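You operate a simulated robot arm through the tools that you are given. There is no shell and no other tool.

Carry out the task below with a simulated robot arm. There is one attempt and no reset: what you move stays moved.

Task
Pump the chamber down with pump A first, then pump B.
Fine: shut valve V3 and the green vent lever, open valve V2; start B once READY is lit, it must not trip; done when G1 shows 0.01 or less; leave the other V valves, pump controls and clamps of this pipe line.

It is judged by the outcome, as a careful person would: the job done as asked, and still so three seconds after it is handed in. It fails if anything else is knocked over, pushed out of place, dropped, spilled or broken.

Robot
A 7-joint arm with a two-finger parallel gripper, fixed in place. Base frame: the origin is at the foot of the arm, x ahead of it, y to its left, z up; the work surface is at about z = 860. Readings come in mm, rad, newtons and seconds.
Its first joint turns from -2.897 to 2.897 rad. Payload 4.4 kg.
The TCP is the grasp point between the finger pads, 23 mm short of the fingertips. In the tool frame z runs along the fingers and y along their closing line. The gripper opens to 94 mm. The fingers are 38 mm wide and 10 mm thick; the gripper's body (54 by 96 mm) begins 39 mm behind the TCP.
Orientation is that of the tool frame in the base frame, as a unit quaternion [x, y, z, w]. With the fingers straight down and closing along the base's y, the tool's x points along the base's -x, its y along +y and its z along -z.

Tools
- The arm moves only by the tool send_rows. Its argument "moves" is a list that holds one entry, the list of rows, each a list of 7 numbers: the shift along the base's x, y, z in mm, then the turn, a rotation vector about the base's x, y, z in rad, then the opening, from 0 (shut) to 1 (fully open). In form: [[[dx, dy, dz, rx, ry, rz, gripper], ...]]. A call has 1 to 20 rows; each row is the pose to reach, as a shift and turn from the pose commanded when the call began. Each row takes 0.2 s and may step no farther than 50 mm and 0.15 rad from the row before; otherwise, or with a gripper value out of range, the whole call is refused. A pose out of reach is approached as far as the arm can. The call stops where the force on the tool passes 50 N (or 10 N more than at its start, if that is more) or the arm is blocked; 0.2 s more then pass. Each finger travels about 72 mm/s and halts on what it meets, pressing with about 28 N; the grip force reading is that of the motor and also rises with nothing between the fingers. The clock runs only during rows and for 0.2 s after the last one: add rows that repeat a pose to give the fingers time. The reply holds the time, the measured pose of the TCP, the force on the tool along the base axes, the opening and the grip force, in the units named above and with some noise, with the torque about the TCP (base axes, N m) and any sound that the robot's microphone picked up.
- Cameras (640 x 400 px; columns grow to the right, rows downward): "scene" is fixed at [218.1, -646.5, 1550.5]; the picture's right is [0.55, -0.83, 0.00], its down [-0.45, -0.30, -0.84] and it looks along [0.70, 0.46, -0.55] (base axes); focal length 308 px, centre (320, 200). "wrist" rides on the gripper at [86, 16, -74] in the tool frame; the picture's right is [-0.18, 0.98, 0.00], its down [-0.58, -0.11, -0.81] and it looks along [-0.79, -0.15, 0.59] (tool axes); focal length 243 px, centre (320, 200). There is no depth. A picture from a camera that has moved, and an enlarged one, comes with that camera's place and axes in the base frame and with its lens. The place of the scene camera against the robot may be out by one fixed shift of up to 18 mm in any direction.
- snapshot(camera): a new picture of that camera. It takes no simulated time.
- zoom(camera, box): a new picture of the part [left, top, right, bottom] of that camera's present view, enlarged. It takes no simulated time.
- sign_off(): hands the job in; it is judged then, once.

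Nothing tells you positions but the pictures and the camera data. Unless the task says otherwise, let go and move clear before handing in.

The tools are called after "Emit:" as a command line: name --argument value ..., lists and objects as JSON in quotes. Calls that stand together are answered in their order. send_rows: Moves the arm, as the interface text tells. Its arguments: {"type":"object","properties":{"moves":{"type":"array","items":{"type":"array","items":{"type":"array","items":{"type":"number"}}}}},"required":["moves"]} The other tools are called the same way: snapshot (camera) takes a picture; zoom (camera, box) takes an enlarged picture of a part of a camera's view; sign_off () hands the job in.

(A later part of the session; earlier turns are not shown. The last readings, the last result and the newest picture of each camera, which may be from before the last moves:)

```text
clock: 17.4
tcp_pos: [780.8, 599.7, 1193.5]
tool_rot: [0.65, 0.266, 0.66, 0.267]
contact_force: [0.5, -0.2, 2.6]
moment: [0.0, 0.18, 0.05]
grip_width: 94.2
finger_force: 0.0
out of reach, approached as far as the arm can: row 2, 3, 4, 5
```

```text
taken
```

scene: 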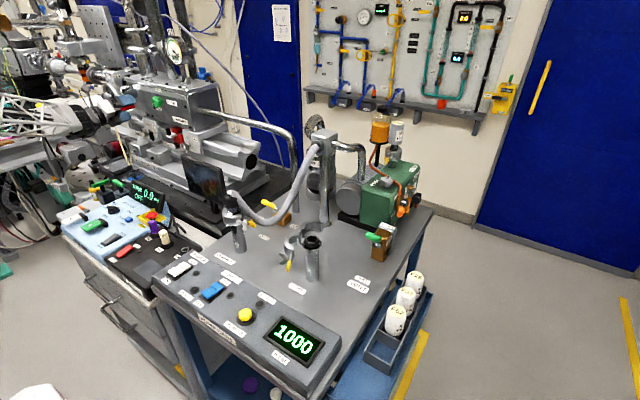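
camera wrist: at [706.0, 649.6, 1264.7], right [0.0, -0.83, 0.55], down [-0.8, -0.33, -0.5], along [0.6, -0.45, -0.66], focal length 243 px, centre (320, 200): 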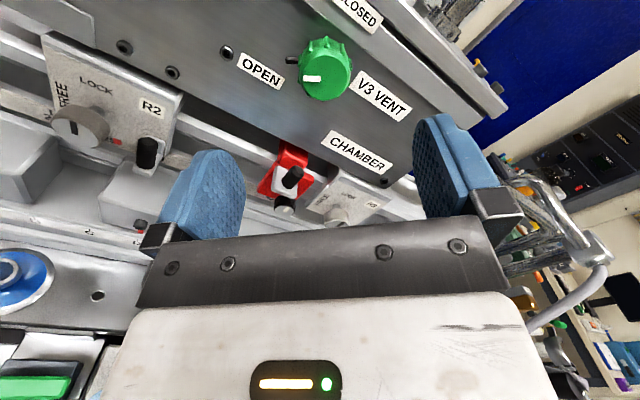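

It reached the standoff, pointing straight at the face. I'll zoom in to refine the knob's position from here.

Emit:
zoom --camera "wrist" --box '[230, 10, 390, 110]'

Emit:
zoom --camera "scene" --box '[60, 60, 220, 160]'

```text
4.00 times, centred on (310, 60) of wrist
camera zoom: at [706.0, 649.6, 1264.7], right [0.0, -0.83, 0.55], down [-0.8, -0.33, -0.5], along [0.6, -0.45, -0.66], focal length 970 px, centre (360, 760)
```

zoom: 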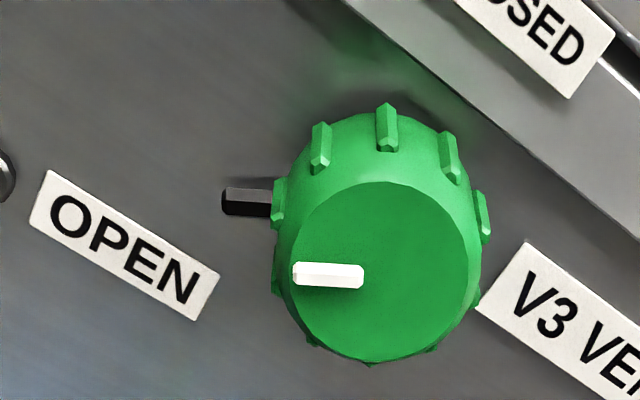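

```text
4.00 times, centred on (140, 110) of scene
camera zoom: at [218.1, -646.5, 1550.5], right [0.55, -0.83, 0.0], down [-0.45, -0.3, -0.84], along [0.7, 0.46, -0.55], focal length 1233 px, centre (1040, 560)
```

zoom: 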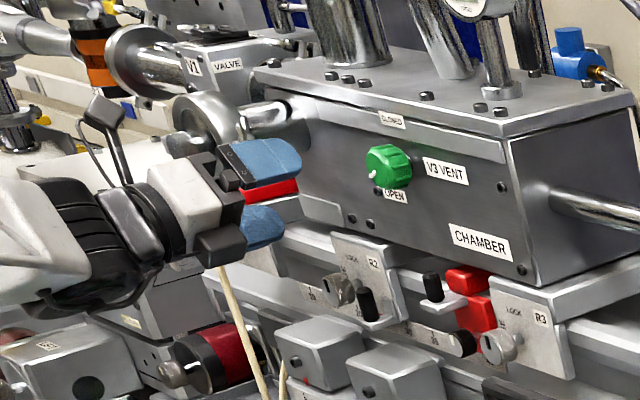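

The refined knob face centre is about (892, 594, 1191), the panel is at x≈919, and the pointer sits about 30° below +y. I'll partly close the gripper, line up, and look again before engaging.

Emit:
send_rows --moves '[[[15, -3, -1, 0, 0, 0, 0.66], [30, -5, -1, 0, 0, 0, 0.66], [45, -5, -1, 0, 0, 0, 0.66], [60, -5, -1, 0, 0, 0, 0.66], [60, -5, -1, 0, 0, 0, 0.66], [60, -5, -1, 0, 0, 0, 0.66]]]'

Emit:
snapshot --camera "wrist"

Emit:
zoom --camera "scene" --box '[100, 70, 200, 135]'

```text
clock: 18.8
tcp_pos: [840.0, 598.3, 1186.6]
tool_rot: [0.651, 0.268, 0.658, 0.268]
contact_force: [-0.8, 0.8, -0.6]
moment: [-0.02, 0.02, 0.0]
grip_width: 62.1
finger_force: 0.0
```

```text
taken
camera wrist: at [765.3, 646.4, 1260.7], right [0.0, -0.83, 0.56], down [-0.8, -0.33, -0.5], along [0.6, -0.45, -0.66], focal length 243 px, centre (320, 200)
```

wrist: 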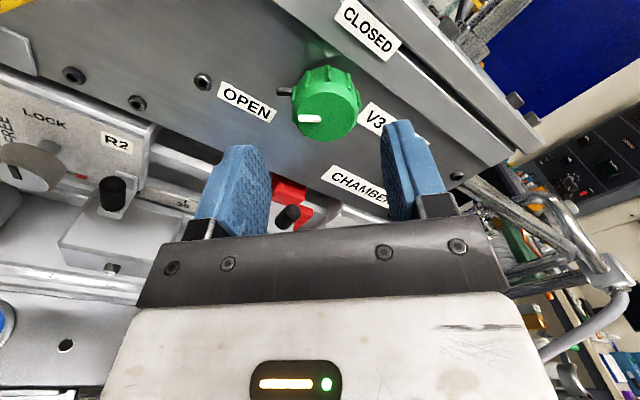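

```text
6.15 times, centred on (150, 102) of scene
camera zoom: at [218.1, -646.5, 1550.5], right [0.55, -0.83, 0.0], down [-0.45, -0.3, -0.84], along [0.7, 0.46, -0.55], focal length 1896 px, centre (1366, 800)
```

zoom: 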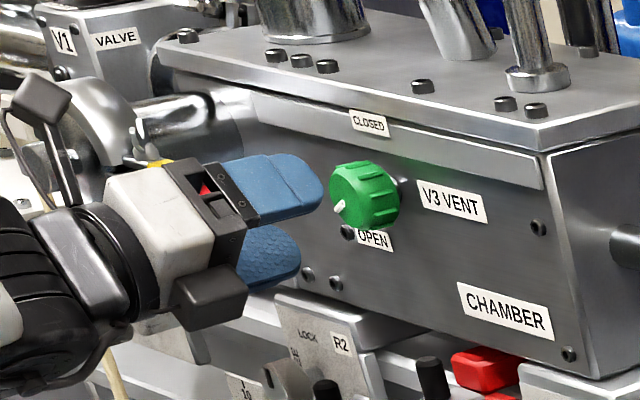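

Nearly aligned: the knob centre is about (893, 596.5, 1192). I'll nudge into line, advance about 44 mm so the fingertips straddle the knob, then look.

Emit:
send_rows --moves '[[[0, -2, 5, 0, 0, 0, 0.66], [15, -2, 5, 0, 0, 0, 0.66], [30, -2, 5, 0, 0, 0, 0.66], [44, -2, 5, 0, 0, 0, 0.66], [44, -2, 5, 0, 0, 0, 0.66]]]'

Emit:
snapshot --camera "wrist"

Emit:
zoom --camera "scene" --box '[120, 75, 200, 125]'

```text
clock: 20.0
tcp_pos: [884.3, 595.6, 1194.2]
tool_rot: [0.651, 0.267, 0.659, 0.267]
contact_force: [0.7, 0.8, -0.1]
moment: [-0.04, 0.01, -0.03]
grip_width: 62.3
finger_force: 0.0
```

```text
taken
camera wrist: at [809.4, 644.3, 1266.7], right [0.0, -0.83, 0.56], down [-0.8, -0.33, -0.5], along [0.6, -0.45, -0.66], focal length 243 px, centre (320, 200)
```

wrist: 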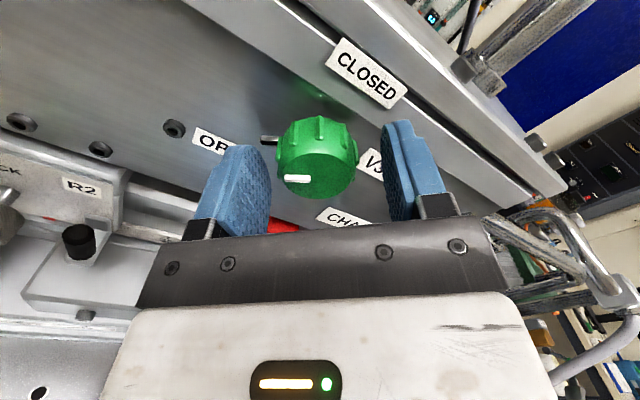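

```text
8.00 times, centred on (160, 100) of scene
camera zoom: at [218.1, -646.5, 1550.5], right [0.55, -0.83, 0.0], down [-0.45, -0.3, -0.84], along [0.7, 0.46, -0.55], focal length 2465 px, centre (1600, 1000)
```

zoom: 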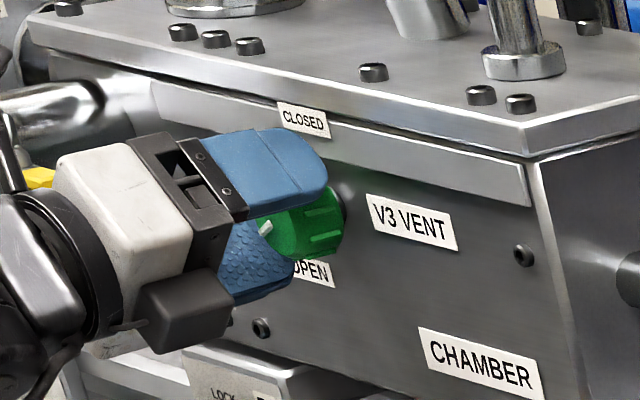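

The pads straddle the knob well, so I'll close on it.

Emit:
send_rows --moves '[[[0, 0, 0, 0, 0, 0, 0.4], [0, 0, 0, 0, 0, 0, 0.2], [0, 0, 0, 0, 0, 0, 0], [0, 0, 0, 0, 0, 0, 0]]]'

Emit:
zoom --camera "wrist" --box '[200, 80, 440, 230]'

```text
clock: 21.0
tcp_pos: [884.3, 598.7, 1193.3]
tool_rot: [0.651, 0.269, 0.657, 0.268]
contact_force: [5.0, 30.4, -15.6]
moment: [0.16, 0.12, 1.0]
grip_width: 39.8
finger_force: 44.8
```

```text
2.67 times, centred on (320, 155) of wrist
camera zoom: at [809.1, 645.5, 1264.7], right [0.0, -0.83, 0.56], down [-0.8, -0.33, -0.5], along [0.6, -0.45, -0.66], focal length 647 px, centre (320, 320)
```

zoom: 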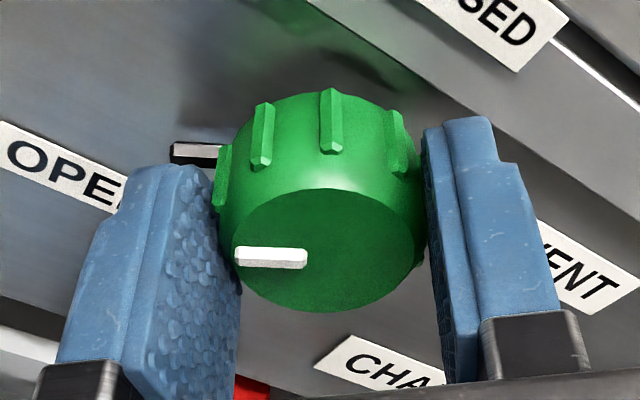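

Gripped at 39.8 mm, with a side load because the knob's axis is a few mm towards +y/−z of where I aimed. I'll relax that offset before turning.

Emit:
send_rows --moves '[[[0, 1.5, -1, 0, 0, 0, 0], [0, 3, -2, 0, 0, 0, 0], [0, 3, -2, 0, 0, 0, 0]]]'

```text
clock: 21.8
tcp_pos: [883.3, 596.2, 1191.9]
tool_rot: [0.651, 0.267, 0.658, 0.268]
contact_force: [-15.2, -21.4, -12.5]
moment: [-0.01, 0.63, -0.81]
grip_width: 39.7
finger_force: 44.7
```

Emit:
send_rows --moves '[[[0, 0, 0, 0, 0, 0, 0], [0, 0, 0, 0, 0, 0, 0], [0, 0, 0, 0, 0, 0, 0]]]'

```text
clock: 22.6
tcp_pos: [884.4, 597.1, 1191.7]
tool_rot: [0.651, 0.267, 0.658, 0.268]
contact_force: [-6.5, -39.3, -12.2]
moment: [0.08, 0.37, -0.5]
grip_width: 39.9
finger_force: 45.1
```

Emit:
send_rows --moves '[[[0, -1.7, -1, 0, 0, 0, 0], [0, -1.7, -1, 0, 0, 0, 0], [0, -1.7, -1, 0, 0, 0, 0]]]'

```text
clock: 23.4
tcp_pos: [883.2, 598.0, 1192.2]
tool_rot: [0.65, 0.268, 0.659, 0.268]
contact_force: [37.8, 4.8, -0.1]
moment: [0.02, 0.01, 0.3]
grip_width: 39.9
finger_force: 45.7
```

Emit:
send_rows --moves '[[[0, 0, 0, 0, 0, 0, 0], [0, 0, 0, 0, 0, 0, 0]]]'

```text
clock: 24.0
tcp_pos: [885.0, 597.8, 1192.5]
tool_rot: [0.65, 0.267, 0.659, 0.268]
contact_force: [34.7, 12.0, 7.6]
moment: [0.05, -0.06, 0.4]
grip_width: 39.9
finger_force: 45.2
```

Emit:
send_rows --moves '[[[1, 0.3, 0.3, 0, 0, 0, 0], [1, 0.3, 0.3, 0, 0, 0, 0]]]'

```text
clock: 24.6
tcp_pos: [883.5, 597.1, 1192.7]
tool_rot: [0.65, 0.269, 0.658, 0.268]
contact_force: [-22.5, -6.7, 13.7]
moment: [-0.07, 0.04, -0.43]
grip_width: 39.8
finger_force: 45.1
```

The arm is stiff but now nearly balanced. I'll start turning the knob clockwise as seen facing it (+ about x), in small steps.

Emit:
send_rows --moves '[[[-0.4, 0, -0.2, 0.06, 0, 0, 0], [-0.4, 0, -0.2, 0.12, 0, 0, 0], [-0.4, 0, -0.2, 0.18, 0, 0, 0], [-0.4, 0, -0.2, 0.24, 0, 0, 0]]]'

Emit:
zoom --camera "wrist" --box '[200, 80, 440, 230]'

```text
clock: 25.6
tcp_pos: [884.3, 595.6, 1193.1]
tool_rot: [0.678, 0.186, 0.686, 0.187]
contact_force: [-34.4, -8.9, 22.9]
moment: [-0.08, -0.29, -0.07]
grip_width: 40.0
finger_force: 45.0
```

```text
2.67 times, centred on (320, 155) of wrist
camera zoom: at [808.3, 626.5, 1274.8], right [0.0, -0.94, 0.34], down [-0.8, -0.2, -0.57], along [0.6, -0.28, -0.75], focal length 647 px, centre (320, 320)
```

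zoom: 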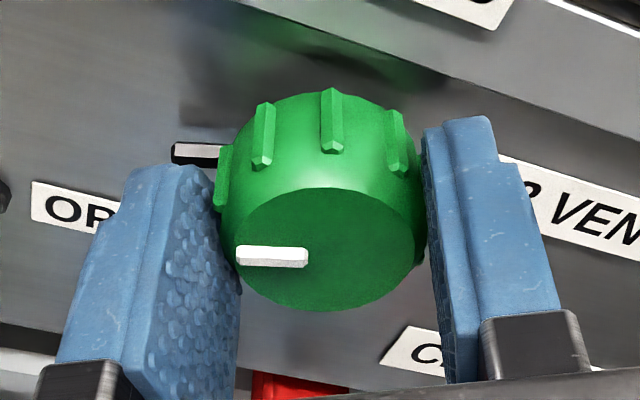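

The knob turns with the gripper. I'll continue, trimming the offsets as I go.

Emit:
send_rows --moves '[[[-0.6, -0.2, 0.6, 0.06, 0, 0, 0], [-0.6, -0.2, 0.6, 0.12, 0, 0, 0], [-0.6, -0.2, 0.6, 0.19, 0, 0, 0], [-0.6, -0.2, 0.6, 0.26, 0, 0, 0], [-0.6, -0.2, 0.6, 0.33, 0, 0, 0]]]'

```text
clock: 26.8
tcp_pos: [884.2, 596.6, 1192.5]
tool_rot: [0.699, 0.071, 0.707, 0.074]
contact_force: [-22.2, -5.9, 30.3]
moment: [-0.02, -0.48, 0.21]
grip_width: 40.0
finger_force: 45.2
```

Emit:
send_rows --moves '[[[-0.4, -0.1, 1.0, 0.06, 0, 0, 0], [-0.4, -0.1, 1.0, 0.13, 0, 0, 0], [-0.4, -0.1, 1.0, 0.2, 0, 0, 0], [-0.4, -0.1, 1.0, 0.27, 0, 0, 0], [-0.4, -0.1, 1.0, 0.34, 0, 0, 0], [-0.4, -0.1, 1.0, 0.41, 0, 0, 0]]]'

Emit:
zoom --camera "wrist" --box '[200, 80, 440, 230]'

```text
clock: 28.2
tcp_pos: [884.4, 594.5, 1191.5]
tool_rot: [0.7, -0.074, 0.706, -0.069]
contact_force: [-7.3, -36.0, 19.3]
moment: [-0.09, -0.75, -0.36]
grip_width: 39.9
finger_force: 45.0
```

```text
2.67 times, centred on (320, 155) of wrist
camera zoom: at [808.8, 561.7, 1272.4], right [0.0, -0.93, -0.38], down [-0.8, 0.23, -0.55], along [0.6, 0.3, -0.74], focal length 647 px, centre (320, 320)
```

zoom: 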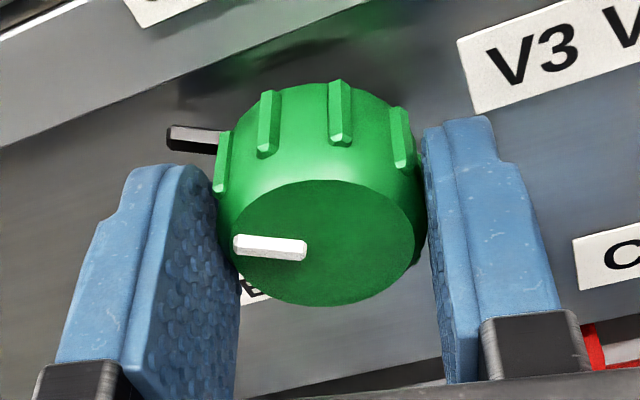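

Emit:
send_rows --moves '[[[-0.1, -1.2, 0.5, 0.05, 0, 0, 0], [-0.1, -1.2, 0.6, 0.12, 0, 0, 0], [-0.1, -1.2, 0.6, 0.19, 0, 0, 0], [-0.1, -1.2, 0.6, 0.26, 0, 0, 0], [-0.1, -1.2, 0.6, 0.33, 0, 0, 0], [-0.1, -1.2, 0.6, 0.4, 0, 0, 0]]]'

```text
clock: 29.6
tcp_pos: [884.1, 594.0, 1190.7]
tool_rot: [0.673, -0.212, 0.677, -0.208]
contact_force: [28.5, -19.2, -7.1]
moment: [-0.01, -0.33, 0.03]
grip_width: 40.1
finger_force: 45.1
```

Emit:
send_rows --moves '[[[0.4, -0.6, -0.2, 0.06, 0, 0, 0], [0.4, -0.6, -0.2, 0.13, 0, 0, 0], [0.4, -0.6, -0.2, 0.2, 0, 0, 0], [0.4, -0.6, -0.2, 0.27, 0, 0, 0], [0.4, -0.6, -0.2, 0.34, 0, 0, 0], [0.4, -0.6, -0.2, 0.41, 0, 0, 0]]]'

Emit:
snapshot --camera "wrist"

Emit:
zoom --camera "scene" --box '[120, 60, 220, 125]'

```text
clock: 30.9
tcp_pos: [883.2, 594.8, 1190.0]
tool_rot: [0.628, -0.325, 0.632, -0.317]
contact_force: [-11.6, -7.9, 1.3]
moment: [-0.02, -0.58, -0.31]
grip_width: 39.8
finger_force: 44.5
stopped in row 6: the force on the tool passed its limit at 57 N (the readings are from after the stop); the commanded pose is now the measured one
```

```text
taken
camera wrist: at [808.3, 515.3, 1228.7], right [-0.01, -0.43, -0.9], down [-0.8, 0.54, -0.25], along [0.6, 0.72, -0.35], focal length 243 px, centre (320, 200)
```

wrist: 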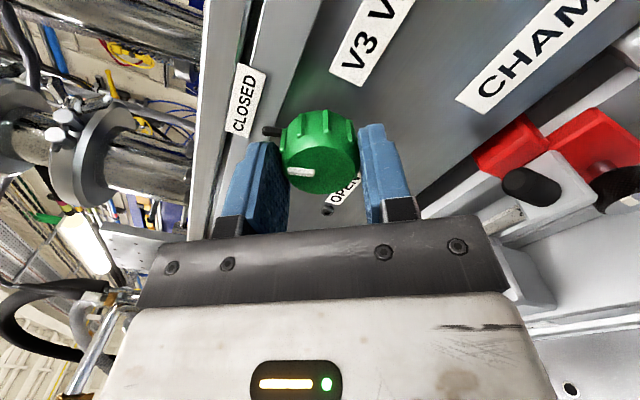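

```text
6.15 times, centred on (170, 92) of scene
camera zoom: at [218.1, -646.5, 1550.5], right [0.55, -0.83, 0.0], down [-0.45, -0.3, -0.84], along [0.7, 0.46, -0.55], focal length 1896 px, centre (1243, 862)
```

zoom: 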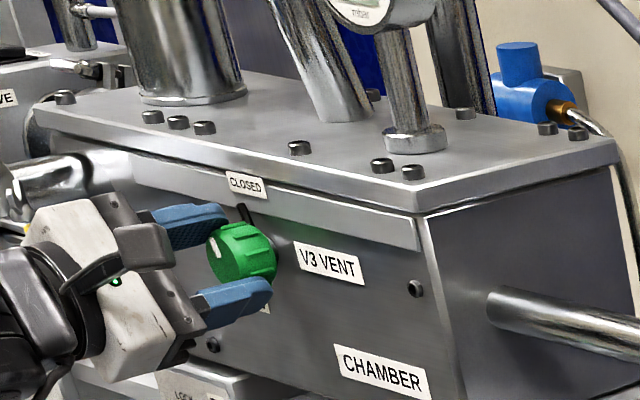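

Emit:
zoom --camera "wrist" --box '[210, 50, 410, 220]'

Emit:
zoom --camera "scene" --box '[140, 80, 180, 110]'

```text
2.35 times, centred on (310, 135) of wrist
camera zoom: at [808.3, 515.3, 1228.7], right [-0.01, -0.43, -0.9], down [-0.8, 0.54, -0.25], along [0.6, 0.72, -0.35], focal length 571 px, centre (344, 353)
```

zoom: 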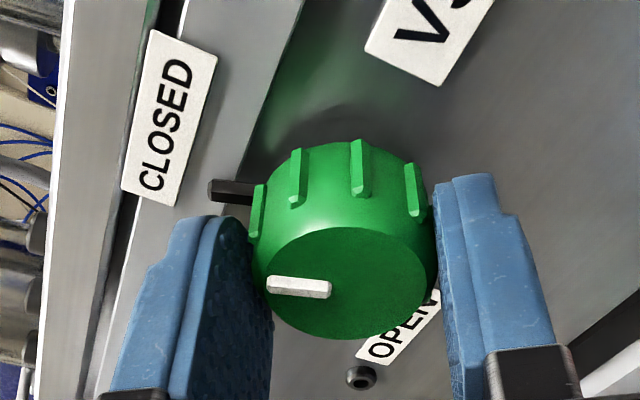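

```text
13.33 times, centred on (160, 95) of scene
camera zoom: at [218.1, -646.5, 1550.5], right [0.55, -0.83, 0.0], down [-0.45, -0.3, -0.84], along [0.7, 0.46, -0.55], focal length 4109 px, centre (2453, 1600)
```

zoom: 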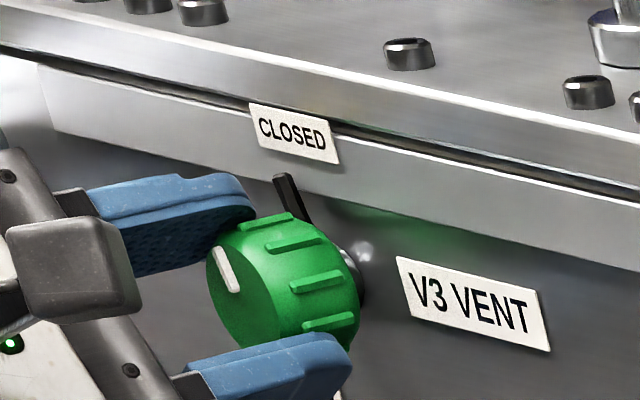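

The pointer is around 70–75° — nearly at CLOSED, and the torque about the axis is still tiny. I'll keep turning gently.

Emit:
send_rows --moves '[[[0, 0, 0, 0.05, 0, 0, 0], [0, 0, 0, 0.1, 0, 0, 0], [0, 0, 0, 0.15, 0, 0, 0], [0, 0, 0, 0.2, 0, 0, 0]]]'

Emit:
zoom --camera "wrist" --box '[210, 50, 410, 220]'

Emit:
zoom --camera "scene" --box '[140, 80, 180, 110]'

```text
clock: 31.9
tcp_pos: [884.1, 594.9, 1190.8]
tool_rot: [0.594, -0.386, 0.596, -0.378]
contact_force: [-16.1, -15.0, -5.9]
moment: [-0.01, -0.7, -0.74]
grip_width: 39.9
finger_force: 45.0
```

```text
2.35 times, centred on (310, 135) of wrist
camera zoom: at [808.6, 509.2, 1212.1], right [-0.01, -0.24, -0.97], down [-0.8, 0.58, -0.14], along [0.6, 0.78, -0.2], focal length 571 px, centre (344, 353)
```

zoom: 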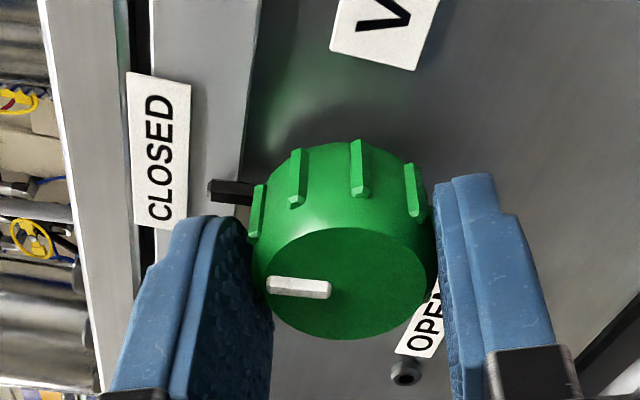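

```text
13.33 times, centred on (160, 95) of scene
camera zoom: at [218.1, -646.5, 1550.5], right [0.55, -0.83, 0.0], down [-0.45, -0.3, -0.84], along [0.7, 0.46, -0.55], focal length 4109 px, centre (2453, 1600)
```

zoom: 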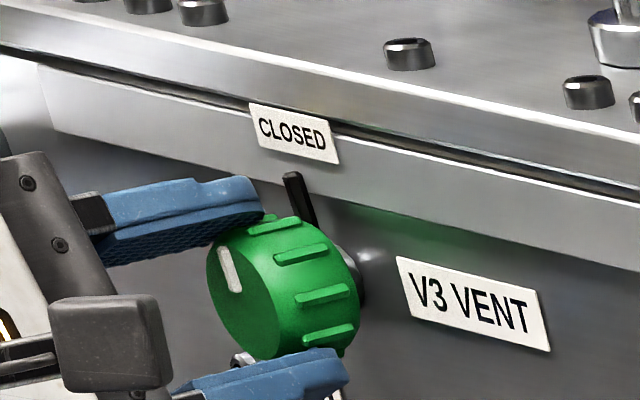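

Emit:
send_rows --moves '[[[-0.2, -0.3, -0.2, 0.05, 0, 0, 0], [-0.2, -0.3, -0.2, 0.1, 0, 0, 0], [-0.2, -0.3, -0.2, 0.15, 0, 0, 0], [-0.2, -0.3, -0.2, 0.2, 0, 0, 0]]]'

Emit:
zoom --camera "wrist" --box '[210, 50, 410, 220]'

Emit:
zoom --camera "scene" --box '[140, 80, 180, 110]'

```text
clock: 32.6
tcp_pos: [884.8, 596.1, 1190.3]
tool_rot: [0.573, -0.423, 0.572, -0.407]
contact_force: [-50.5, -29.3, -0.2]
moment: [-0.5, -0.41, -1.09]
grip_width: 39.9
finger_force: 45.0
out of reach, approached as far as the arm can: row 3
stopped in row 3: the force on the tool passed its limit at 129 N (the readings are from after the stop); the commanded pose is now the measured one
```

```text
2.35 times, centred on (310, 135) of wrist
camera zoom: at [810.1, 509.5, 1202.9], right [-0.02, -0.13, -0.99], down [-0.8, 0.6, -0.07], along [0.6, 0.79, -0.11], focal length 571 px, centre (344, 353)
```

zoom: 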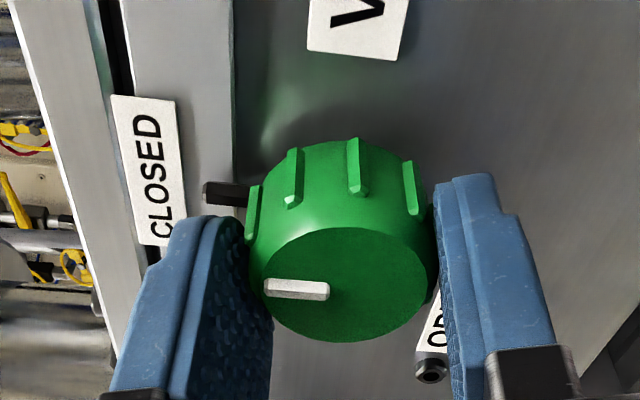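

```text
13.33 times, centred on (160, 95) of scene
camera zoom: at [218.1, -646.5, 1550.5], right [0.55, -0.83, 0.0], down [-0.45, -0.3, -0.84], along [0.7, 0.46, -0.55], focal length 4109 px, centre (2453, 1600)
```

zoom: 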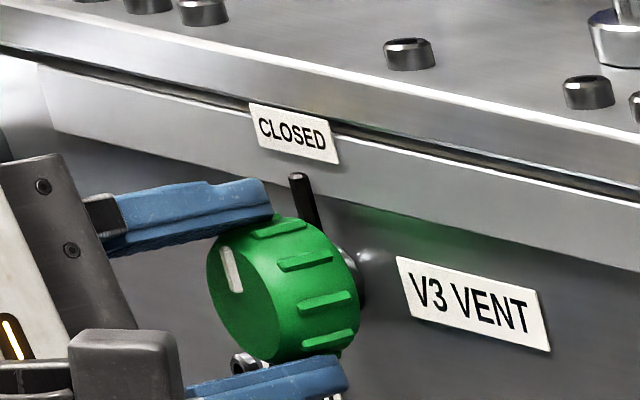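

The pointer looks within a few degrees of CLOSED, but the arm is close to a joint limit. I'll release, roll back about 60°, regrip and press it on to its stop to be sure.

Emit:
send_rows --moves '[[[0, 0, 0, 0, 0, 0, 0.66], [0, 0, 0, 0, 0, 0, 0.66], [0, 0, 0, 0, 0, 0, 0.66]]]'

Emit:
zoom --camera "wrist" --box '[210, 50, 410, 220]'

Emit:
zoom --camera "scene" --box '[140, 80, 180, 110]'

```text
clock: 33.4
tcp_pos: [886.9, 597.0, 1189.2]
tool_rot: [0.573, -0.424, 0.571, -0.407]
contact_force: [-0.5, -0.2, -0.4]
moment: [-0.05, 0.02, 0.0]
grip_width: 61.8
finger_force: 0.0
```

```text
2.35 times, centred on (310, 135) of wrist
camera zoom: at [811.1, 510.0, 1202.0], right [-0.02, -0.13, -0.99], down [-0.8, 0.6, -0.06], along [0.6, 0.79, -0.11], focal length 571 px, centre (344, 353)
```

zoom: 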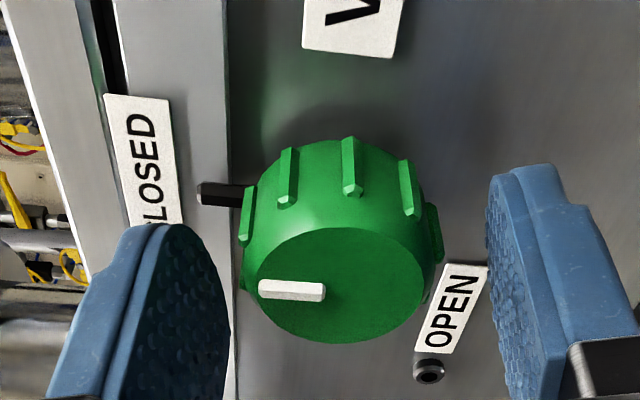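

```text
13.33 times, centred on (160, 95) of scene
camera zoom: at [218.1, -646.5, 1550.5], right [0.55, -0.83, 0.0], down [-0.45, -0.3, -0.84], along [0.7, 0.46, -0.55], focal length 4109 px, centre (2453, 1600)
```

zoom: 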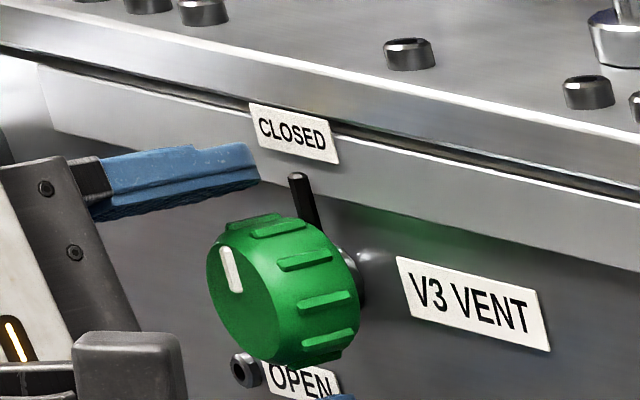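

Emit:
send_rows --moves '[[[-3, -1, 2, 0, 0, 0, 0.66], [-3, -1, 2, -0.14, 0, 0, 0.66], [-3, -1, 2, -0.28, 0, 0, 0.66], [-3, -1, 2, -0.42, 0, 0, 0.66], [-3, -1, 2, -0.56, 0, 0, 0.66], [-3, -1, 2, -0.7, 0, 0, 0.66], [-3, -1, 2, -0.8, 0, 0, 0.66], [-3, -1, 2, -0.8, 0, 0, 0.66]]]'

Emit:
zoom --camera "wrist" --box '[200, 60, 440, 230]'

```text
clock: 35.2
tcp_pos: [882.3, 594.5, 1192.1]
tool_rot: [0.687, -0.167, 0.691, -0.151]
contact_force: [0.7, -0.3, 0.0]
moment: [-0.01, 0.02, -0.03]
grip_width: 61.9
finger_force: 0.0
```

```text
2.35 times, centred on (320, 145) of wrist
camera zoom: at [808.1, 543.8, 1262.4], right [-0.02, -0.8, -0.6], down [-0.8, 0.37, -0.48], along [0.6, 0.47, -0.65], focal length 571 px, centre (320, 329)
```

zoom: 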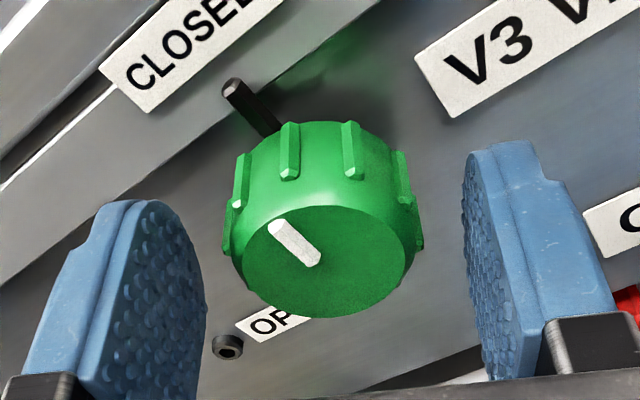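

Emit:
send_rows --moves '[[[1, 0, 0, 0, 0, 0, 0.4], [1, 0, 0, 0, 0, 0, 0.2], [1, 0, 0, 0, 0, 0, 0], [1, 0, 0, 0, 0, 0, 0]]]'

```text
clock: 36.2
tcp_pos: [884.7, 595.1, 1191.5]
tool_rot: [0.686, -0.168, 0.691, -0.151]
contact_force: [-8.9, -13.3, -1.4]
moment: [-0.02, -0.5, 0.4]
grip_width: 39.9
finger_force: 44.7
```

Emit:
send_rows --moves '[[[-0.2, -0.4, 0, 0.04, 0, 0, 0], [-0.2, -0.4, 0, 0.08, 0, 0, 0], [-0.2, -0.4, 0, 0.12, 0, 0, 0], [-0.2, -0.4, 0, 0.16, 0, 0, 0]]]'

Emit:
zoom --camera "wrist" --box '[200, 60, 440, 230]'

Emit:
zoom --camera "scene" --box '[140, 80, 180, 110]'

```text
clock: 37.2
tcp_pos: [884.6, 594.2, 1192.0]
tool_rot: [0.672, -0.223, 0.676, -0.205]
contact_force: [-6.7, -18.2, -4.9]
moment: [-0.75, -0.2, 0.38]
grip_width: 40.1
finger_force: 44.8
```

```text
2.35 times, centred on (320, 145) of wrist
camera zoom: at [809.5, 532.9, 1252.9], right [-0.02, -0.7, -0.72], down [-0.8, 0.44, -0.41], along [0.6, 0.56, -0.56], focal length 571 px, centre (320, 329)
```

zoom: 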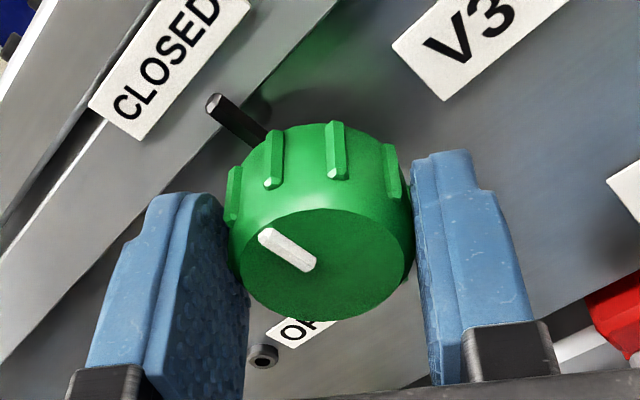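

```text
13.33 times, centred on (160, 95) of scene
camera zoom: at [218.1, -646.5, 1550.5], right [0.55, -0.83, 0.0], down [-0.45, -0.3, -0.84], along [0.7, 0.46, -0.55], focal length 4109 px, centre (2453, 1600)
```

zoom: 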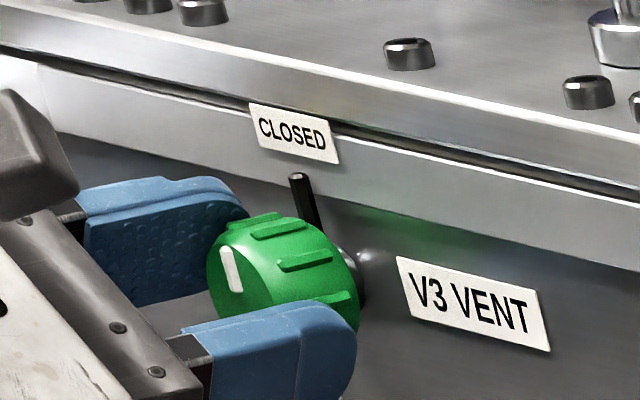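

Torque rose to 0.75 N·m with no further knob movement, so V3 is on its CLOSED stop. I'll release it, back straight out, and look.

Emit:
send_rows --moves '[[[0, 0, 0, 0, 0, 0, 0.66], [0, 0, 0, 0, 0, 0, 0.66], [-15, 0, 0, 0, 0, 0, 0.66], [-45, 0, 0, 0, 0, 0, 0.66], [-90, 0, 0, 0, 0, 0, 0.66], [-130, 0, 0, 0, 0, 0, 0.66], [-130, 0, 0, 0, 0, 0, 0.66]]]'

Emit:
zoom --camera "scene" --box '[130, 70, 190, 110]'

Emit:
snapshot --camera "wrist"

```text
clock: 38.8
tcp_pos: [754.9, 593.9, 1190.4]
tool_rot: [0.672, -0.222, 0.676, -0.205]
contact_force: [-0.5, -0.2, -0.2]
moment: [-0.03, -0.02, -0.01]
grip_width: 61.8
finger_force: 0.2
```

```text
10.00 times, centred on (160, 90) of scene
camera zoom: at [218.1, -646.5, 1550.5], right [0.55, -0.83, 0.0], down [-0.45, -0.3, -0.84], along [0.7, 0.46, -0.55], focal length 3082 px, centre (1920, 1300)
```

zoom: 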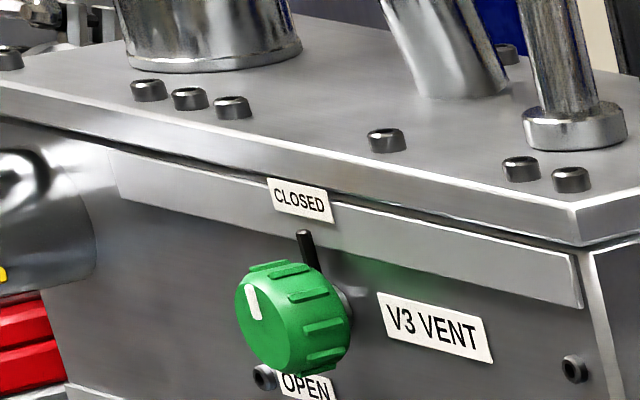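

```text
taken
camera wrist: at [679.5, 532.4, 1252.4], right [-0.02, -0.7, -0.72], down [-0.8, 0.44, -0.41], along [0.6, 0.56, -0.56], focal length 243 px, centre (320, 200)
```

wrist: 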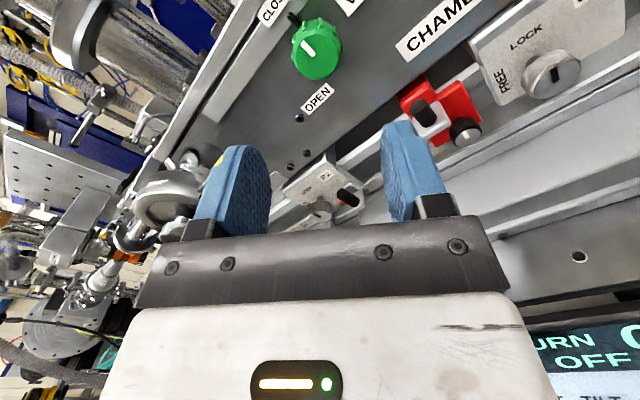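

V3 is closed with its pointer at CLOSED. Now I'll back away and unwind the roll, heading for a view over V2.

Emit:
send_rows --moves '[[[-8, -12, 7.5, -0.148, 0, 0, 0.66], [-16, -24, 15, -0.296, 0, 0, 0.66], [-24, -36, 22.5, -0.444, 0, 0, 0.66], [-32, -48, 30, -0.592, 0, 0, 0.66], [-40, -60, 37.5, -0.74, 0, 0, 0.66], [-48, -72, 45, -0.888, 0, 0, 0.66], [-56, -84, 52.5, -1.036, 0, 0, 0.66], [-64, -96, 60, -1.184, 0, 0, 0.66], [-72, -108, 67.5, -1.332, 0, 0, 0.66], [-80, -120, 75, -1.48, 0, 0, 0.66], [-88, -132, 82.5, -1.628, 0, 0, 0.66], [-96, -144, 90, -1.776, 0, 0, 0.66], [-104, -156, 97.5, -1.924, 0, 0, 0.66], [-112, -168, 105, -2.072, 0, 0, 0.66], [-120, -180, 112.5, -2.22, 0, 0, 0.66], [-128, -192, 120, -2.368, 0, 0, 0.66], [-136, -204, 127.5, -2.516, 0, 0, 0.66], [-144, -216, 135, -2.664, 0, 0, 0.66], [-152, -228, 142.5, -2.812, 0, 0, 0.66], [-160, -240, 150, -2.96, 0, 0, 0.66]]]'

Emit:
snapshot --camera "wrist"

Emit:
snapshot --camera "scene"

```text
clock: 43.0
tcp_pos: [593.1, 356.7, 1341.5]
tool_rot: [0.266, 0.653, 0.281, 0.651]
contact_force: [-0.6, -0.1, 0.5]
moment: [0.01, 0.02, 0.0]
grip_width: 61.9
finger_force: 0.0
```

```text
taken
camera wrist: at [517.9, 426.7, 1291.8], right [-0.02, 0.56, 0.83], down [-0.8, -0.51, 0.32], along [0.6, -0.66, 0.45], focal length 243 px, centre (320, 200)
```

wrist: 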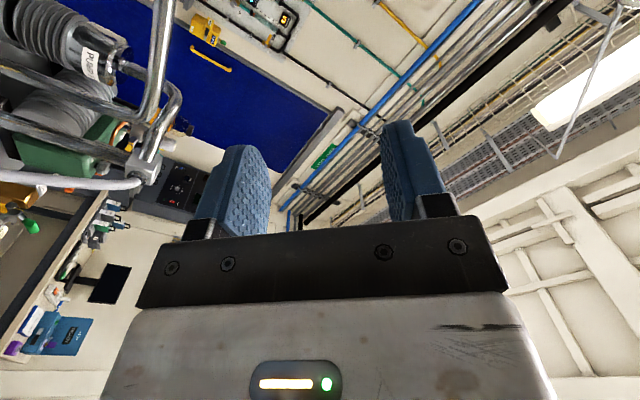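

```text
taken
```

scene: 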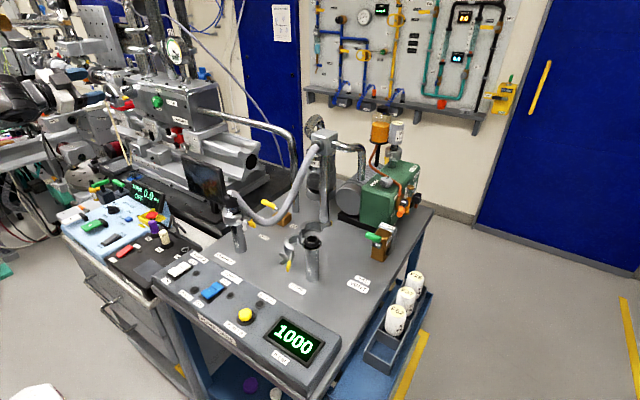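

Emit:
send_rows --moves '[[[16, -18, -7, 0, 0.143, 0, 0.66], [32, -36, -14, 0, 0.286, 0, 0.66], [48, -54, -21, 0, 0.429, 0, 0.66], [64, -72, -28, 0, 0.571, 0, 0.66], [80, -90, -35, 0, 0.714, 0, 0.66], [96, -108, -42, 0, 0.857, 0, 0.66], [112, -126, -49, 0, 1.0, 0, 0.66], [128, -144, -56, 0, 1.143, 0, 0.66], [144, -162, -63, 0, 1.286, 0, 0.66], [160, -180, -70, 0, 1.428, 0, 0.66], [177, -199, -81, 0, 1.571, 0, 0.66], [177, -199, -81, 0, 1.571, 0, 0.66]]]'

Emit:
snapshot --camera "wrist"

```text
clock: 45.6
tcp_pos: [762.9, 157.2, 1239.1]
tool_rot: [0.385, 0.913, -0.089, 0.096]
contact_force: [4.2, 1.1, -7.1]
moment: [-0.18, 0.31, -0.09]
grip_width: 62.0
finger_force: 0.1
out of reach, approached as far as the arm can: row 8, 9, 10, 11, 12
```

```text
taken
camera wrist: at [708.2, 245.1, 1288.3], right [0.83, 0.55, -0.04], down [0.23, -0.28, 0.93], along [0.5, -0.79, -0.36], focal length 243 px, centre (320, 200)
```

wrist: 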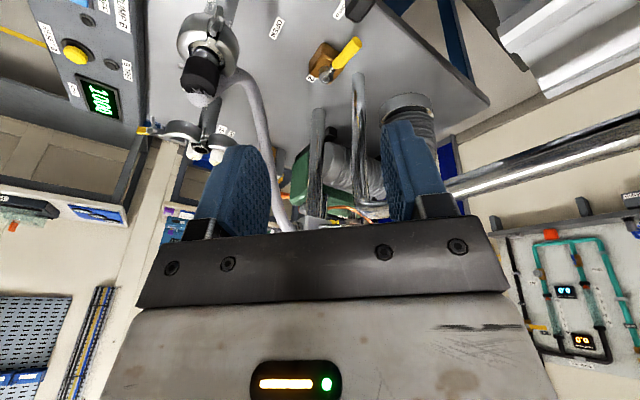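

The arm couldn't quite get fully vertical there, but the view is useful. I'll zoom in on V2 and the hose.

Emit:
zoom --camera "wrist" --box '[150, 0, 390, 150]'

Emit:
zoom --camera "wrist" --box '[270, 0, 430, 100]'

```text
2.67 times, centred on (270, 75) of wrist
camera zoom: at [708.2, 245.1, 1288.3], right [0.83, 0.55, -0.04], down [0.23, -0.28, 0.93], along [0.5, -0.79, -0.36], focal length 647 px, centre (453, 533)
```

zoom: 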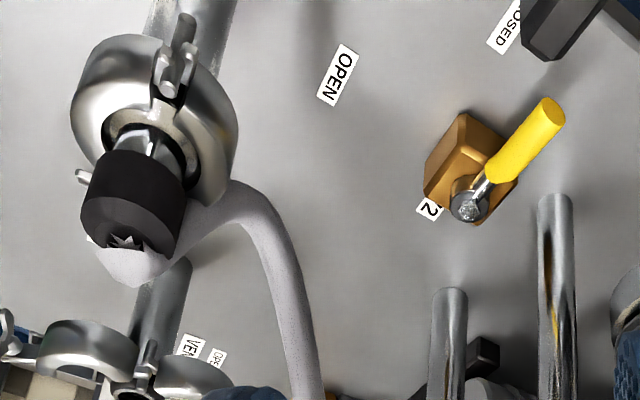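

```text
4.00 times, centred on (350, 50) of wrist
camera zoom: at [708.2, 245.1, 1288.3], right [0.83, 0.55, -0.04], down [0.23, -0.28, 0.93], along [0.5, -0.79, -0.36], focal length 970 px, centre (200, 800)
```

zoom: 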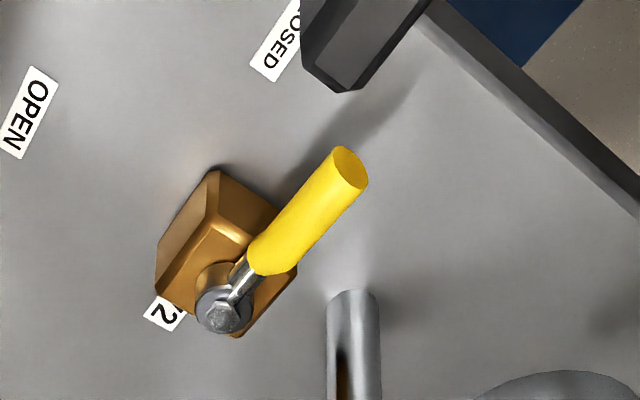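

Emit:
zoom --camera "scene" --box '[160, 130, 320, 260]'

Emit:
snapshot --camera "scene"

```text
3.08 times, centred on (240, 195) of scene
camera zoom: at [218.1, -646.5, 1550.5], right [0.55, -0.83, 0.0], down [-0.45, -0.3, -0.84], along [0.7, 0.46, -0.55], focal length 948 px, centre (566, 215)
```

zoom: 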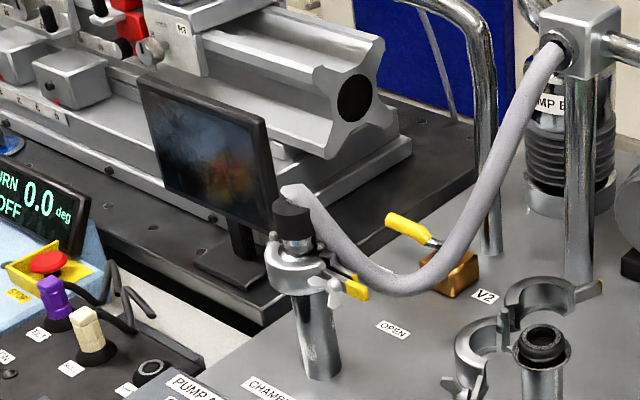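

```text
taken
```

scene: 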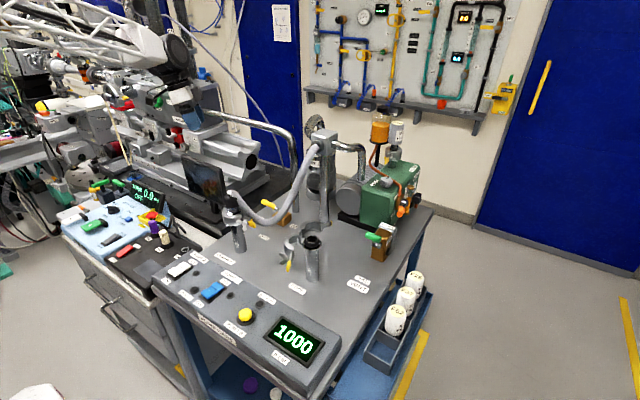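

The monitor's right edge is about (800–830, 135, up to z≈1062), the V2 riser is at (961, −38), its cross-pipe is at x≈961, z≈1165, and the hose runs at y<−60. I'll come in over the V2 lever leaning back towards the robot, so the hand clears the cross-pipe, with the fingers closed as a pusher.

Emit:
send_rows --moves '[[[17, -19, -20, 0.0255, -0.0164, 0.0474, 0.3], [34, -38, -40, 0.051, -0.033, 0.095, 0], [51, -57, -60, 0.0765, -0.0494, 0.142, 0], [68, -76, -80, 0.102, -0.0659, 0.19, 0], [85, -95, -100, 0.1275, -0.082, 0.237, 0], [102, -114, -120, 0.153, -0.0988, 0.285, 0], [117, -132, -139, 0.1785, -0.115, 0.332, 0], [117, -132, -139, 0.1785, -0.115, 0.332, 0]]]'

Emit:
snapshot --camera "wrist"

Emit:
zoom --camera "scene" --box '[160, 90, 360, 260]'

```text
clock: 47.4
tcp_pos: [776.8, 75.7, 1042.7]
tool_rot: [0.302, 0.944, -0.038, 0.13]
contact_force: [0.0, -0.2, 0.1]
moment: [-0.01, -0.02, 0.02]
grip_width: 0.2
finger_force: 28.2
out of reach, approached as far as the arm can: row 1, 2, 3, 4, 5, 6, 7, 8
```

```text
taken
camera wrist: at [702.6, 148.0, 1091.7], right [0.72, 0.7, 0.06], down [0.21, -0.29, 0.93], along [0.67, -0.65, -0.36], focal length 243 px, centre (320, 200)
```

wrist: 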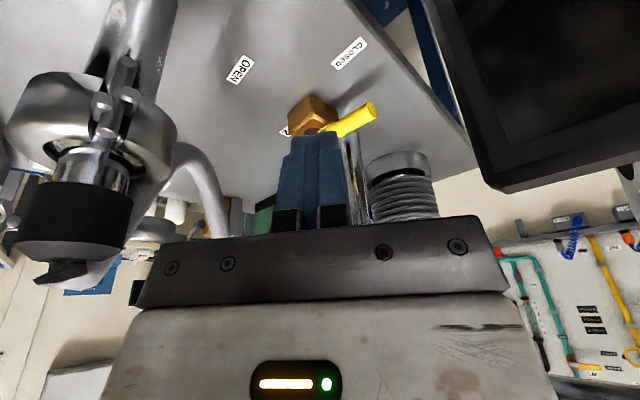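

```text
2.35 times, centred on (260, 175) of scene
camera zoom: at [218.1, -646.5, 1550.5], right [0.55, -0.83, 0.0], down [-0.45, -0.3, -0.84], along [0.7, 0.46, -0.55], focal length 725 px, centre (461, 259)
```

zoom: 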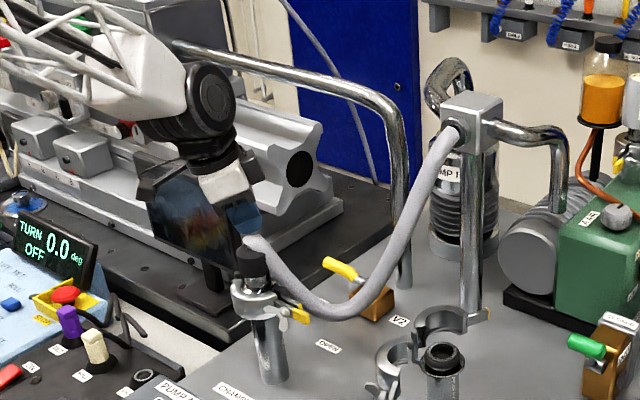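

The arm couldn't hold that pose and ended up short and low, with nothing touched. I'll go straight up into clear air and recover a better arm configuration before trying again.

Emit:
send_rows --moves '[[[0, 0, 45, 0, 0, 0, 0], [0, 0, 90, 0, 0, 0, 0], [0, 0, 135, 0, 0, 0, 0], [0, 0, 180, 0, 0, 0, 0], [-20, 0, 225, 0, 0, 0, 0], [-40, 0, 270, 0, 0, 0, 0], [-60, 0, 300, 0, 0, 0, 0]]]'

Emit:
snapshot --camera "scene"

```text
clock: 49.0
tcp_pos: [708.6, 86.1, 1340.1]
tool_rot: [0.305, 0.938, -0.067, 0.148]
contact_force: [1.3, 0.5, 0.2]
moment: [-0.01, -0.02, 0.0]
grip_width: 0.0
finger_force: 27.7
out of reach, approached as far as the arm can: row 1, 2, 3, 4, 5, 6, 7
```

```text
taken
```

scene: 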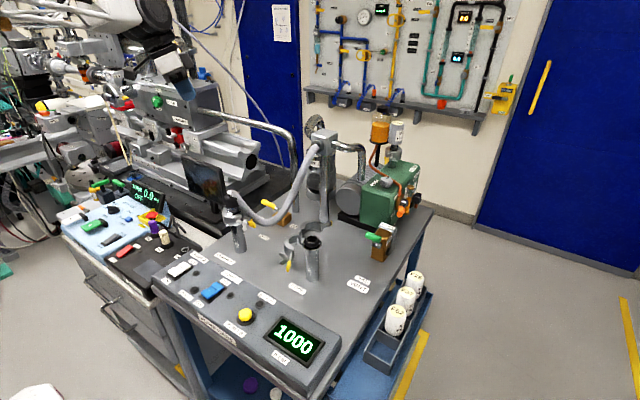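

Emit:
send_rows --moves '[[[-3, -27, 4, 0.0228, 0.0504, 0.1038, 0], [-5, -54, 8, 0.0456, 0.1008, 0.2076, 0], [-8, -81, 12, 0.0684, 0.1512, 0.3114, 0], [-10, -108, 16, 0.0911, 0.2017, 0.4153, 0], [-13, -135, 20, 0.1139, 0.2521, 0.5191, 0], [-15, -161, 25, 0.1367, 0.3025, 0.6229, 0], [-15, -161, 25, 0.1367, 0.3025, 0.6229, 0]]]'

Emit:
snapshot --camera "scene"

```text
clock: 50.6
tcp_pos: [694.3, -58.4, 1350.9]
tool_rot: [0.043, 0.989, -0.135, 0.035]
contact_force: [-0.4, 0.4, 0.4]
moment: [-0.02, -0.04, 0.01]
grip_width: 0.0
finger_force: 28.2
out of reach, approached as far as the arm can: row 1, 2, 3, 4, 5, 6, 7
```

```text
taken
```

scene: 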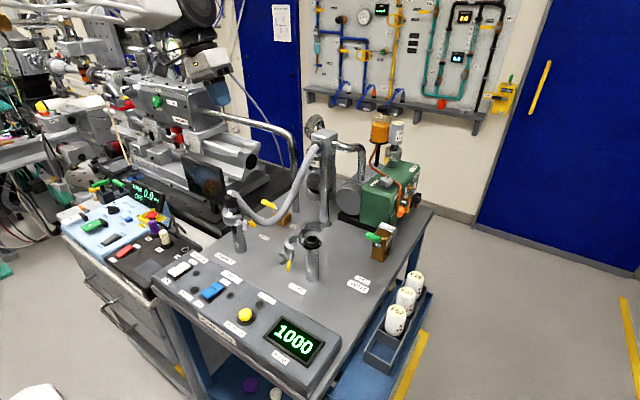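

The arm is still stuck against a joint limit (a ~15° lean remains). I'll bring the hand closer in towards the base, where the arm is more dexterous, while straightening it.

Emit:
send_rows --moves '[[[-30, 10, 0, -0.06, 0.0, -0.02, 0], [-60, 20, 0, -0.12, 0.0, -0.04, 0], [-90, 30, 0, -0.18, 0.0, -0.06, 0], [-120, 40, 0, -0.24, 0.0, -0.08, 0], [-150, 50, 0, -0.27, 0.06, -0.09, 0], [-180, 55, 0, -0.27, 0.06, -0.09, 0], [-200, 60, 0, -0.27, 0.06, -0.09, 0]]]'

Emit:
zoom --camera "scene" --box '[0, 0, 320, 200]'

```text
clock: 52.2
tcp_pos: [494.1, 1.8, 1353.6]
tool_rot: [0.078, 0.96, -0.27, 0.006]
contact_force: [-0.2, 0.1, 0.2]
moment: [-0.03, -0.01, -0.03]
grip_width: 0.0
finger_force: 27.9
```

```text
2.00 times, centred on (160, 100) of scene
camera zoom: at [218.1, -646.5, 1550.5], right [0.55, -0.83, 0.0], down [-0.45, -0.3, -0.84], along [0.7, 0.46, -0.55], focal length 616 px, centre (640, 400)
```

zoom: 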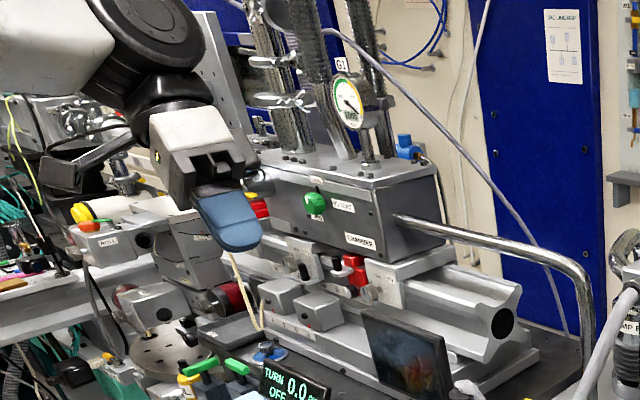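

My sign was wrong there (harmless, in free air). I'll correct it by rotating the other way to bring the fingers to vertical.

Emit:
send_rows --moves '[[[0, 0, 0, 0.14, 0, 0, 0], [0, 0, 0, 0.28, 0, 0, 0], [0, 0, 0, 0.42, 0, 0, 0], [0, 0, 0, 0.546, 0, 0, 0], [0, 0, 0, 0.546, 0, 0, 0]]]'

```text
clock: 53.4
tcp_pos: [494.3, -0.7, 1351.4]
tool_rot: [0.076, 0.987, -0.142, -0.003]
contact_force: [0.4, 0.4, -0.3]
moment: [-0.04, 0.03, 0.0]
grip_width: 0.0
finger_force: 28.1
out of reach, approached as far as the arm can: row 3, 4, 5
```

Emit:
send_rows --moves '[[[0, 0, 0, 0, 0, -0.14, 0], [0, 0, 0, 0, 0, -0.28, 0], [0, 0, 0, 0, 0, -0.42, 0], [0, 0, 0, 0, 0, -0.56, 0], [0, 0, 0, 0, 0, -0.7, 0], [0, 0, 0, 0, 0, -0.7, 0]]]'

```text
clock: 54.8
tcp_pos: [497.2, -15.0, 1352.4]
tool_rot: [0.364, 0.915, -0.171, -0.028]
contact_force: [-0.2, -0.1, -0.9]
moment: [0.0, 0.01, 0.02]
grip_width: 0.0
finger_force: 27.7
out of reach, approached as far as the arm can: row 2, 3, 4, 5, 6
```

Emit:
send_rows --moves '[[[0, 0, 0, 0, 0, 0.14, 0], [0, 0, 0, 0, 0, 0.28, 0], [0, 0, 0, 0, 0, 0.42, 0], [0, 0, 0, 0, 0, 0.56, 0], [0, 0, 0, 0, 0, 0.7, 0], [0, 0, 0, 0, 0, 0.84, 0], [0, 0, 0, 0, 0, 0.98, 0], [0, 0, 0, 0, 0, 1.1, 0], [0, 0, 0, 0, 0, 1.1, 0]]]'

Emit:
snapshot --camera "scene"

Emit:
snapshot --camera "wrist"

```text
clock: 56.8
tcp_pos: [480.2, 83.2, 1318.1]
tool_rot: [-0.141, 0.971, -0.178, 0.074]
contact_force: [0.5, -0.1, 1.0]
moment: [-0.02, -0.04, 0.02]
grip_width: 0.1
finger_force: 28.0
out of reach, approached as far as the arm can: row 6, 7, 8, 9
```

```text
taken
```

scene: 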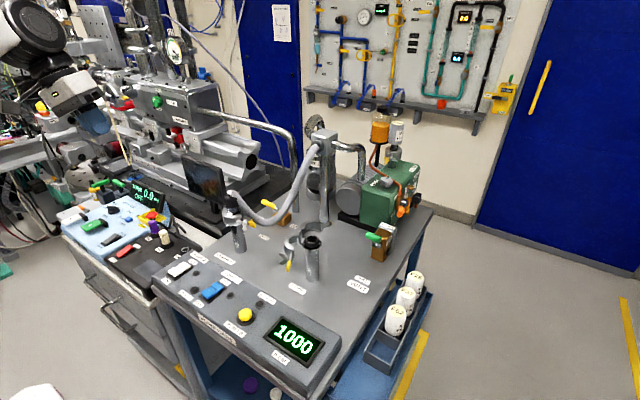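

```text
taken
camera wrist: at [380.8, 96.0, 1374.0], right [-0.07, 0.94, -0.34], down [0.42, 0.34, 0.84], along [0.9, -0.09, -0.42], focal length 243 px, centre (320, 200)
```

wrist: 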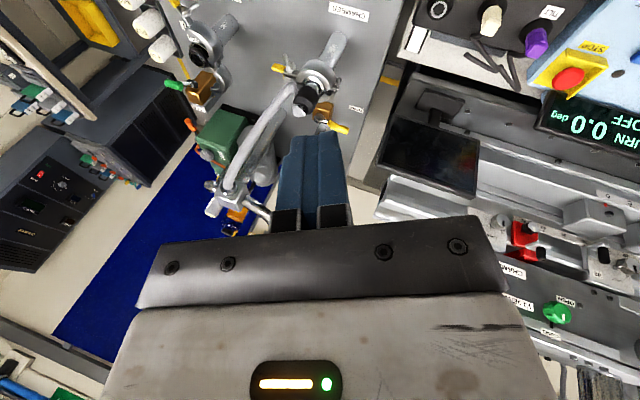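

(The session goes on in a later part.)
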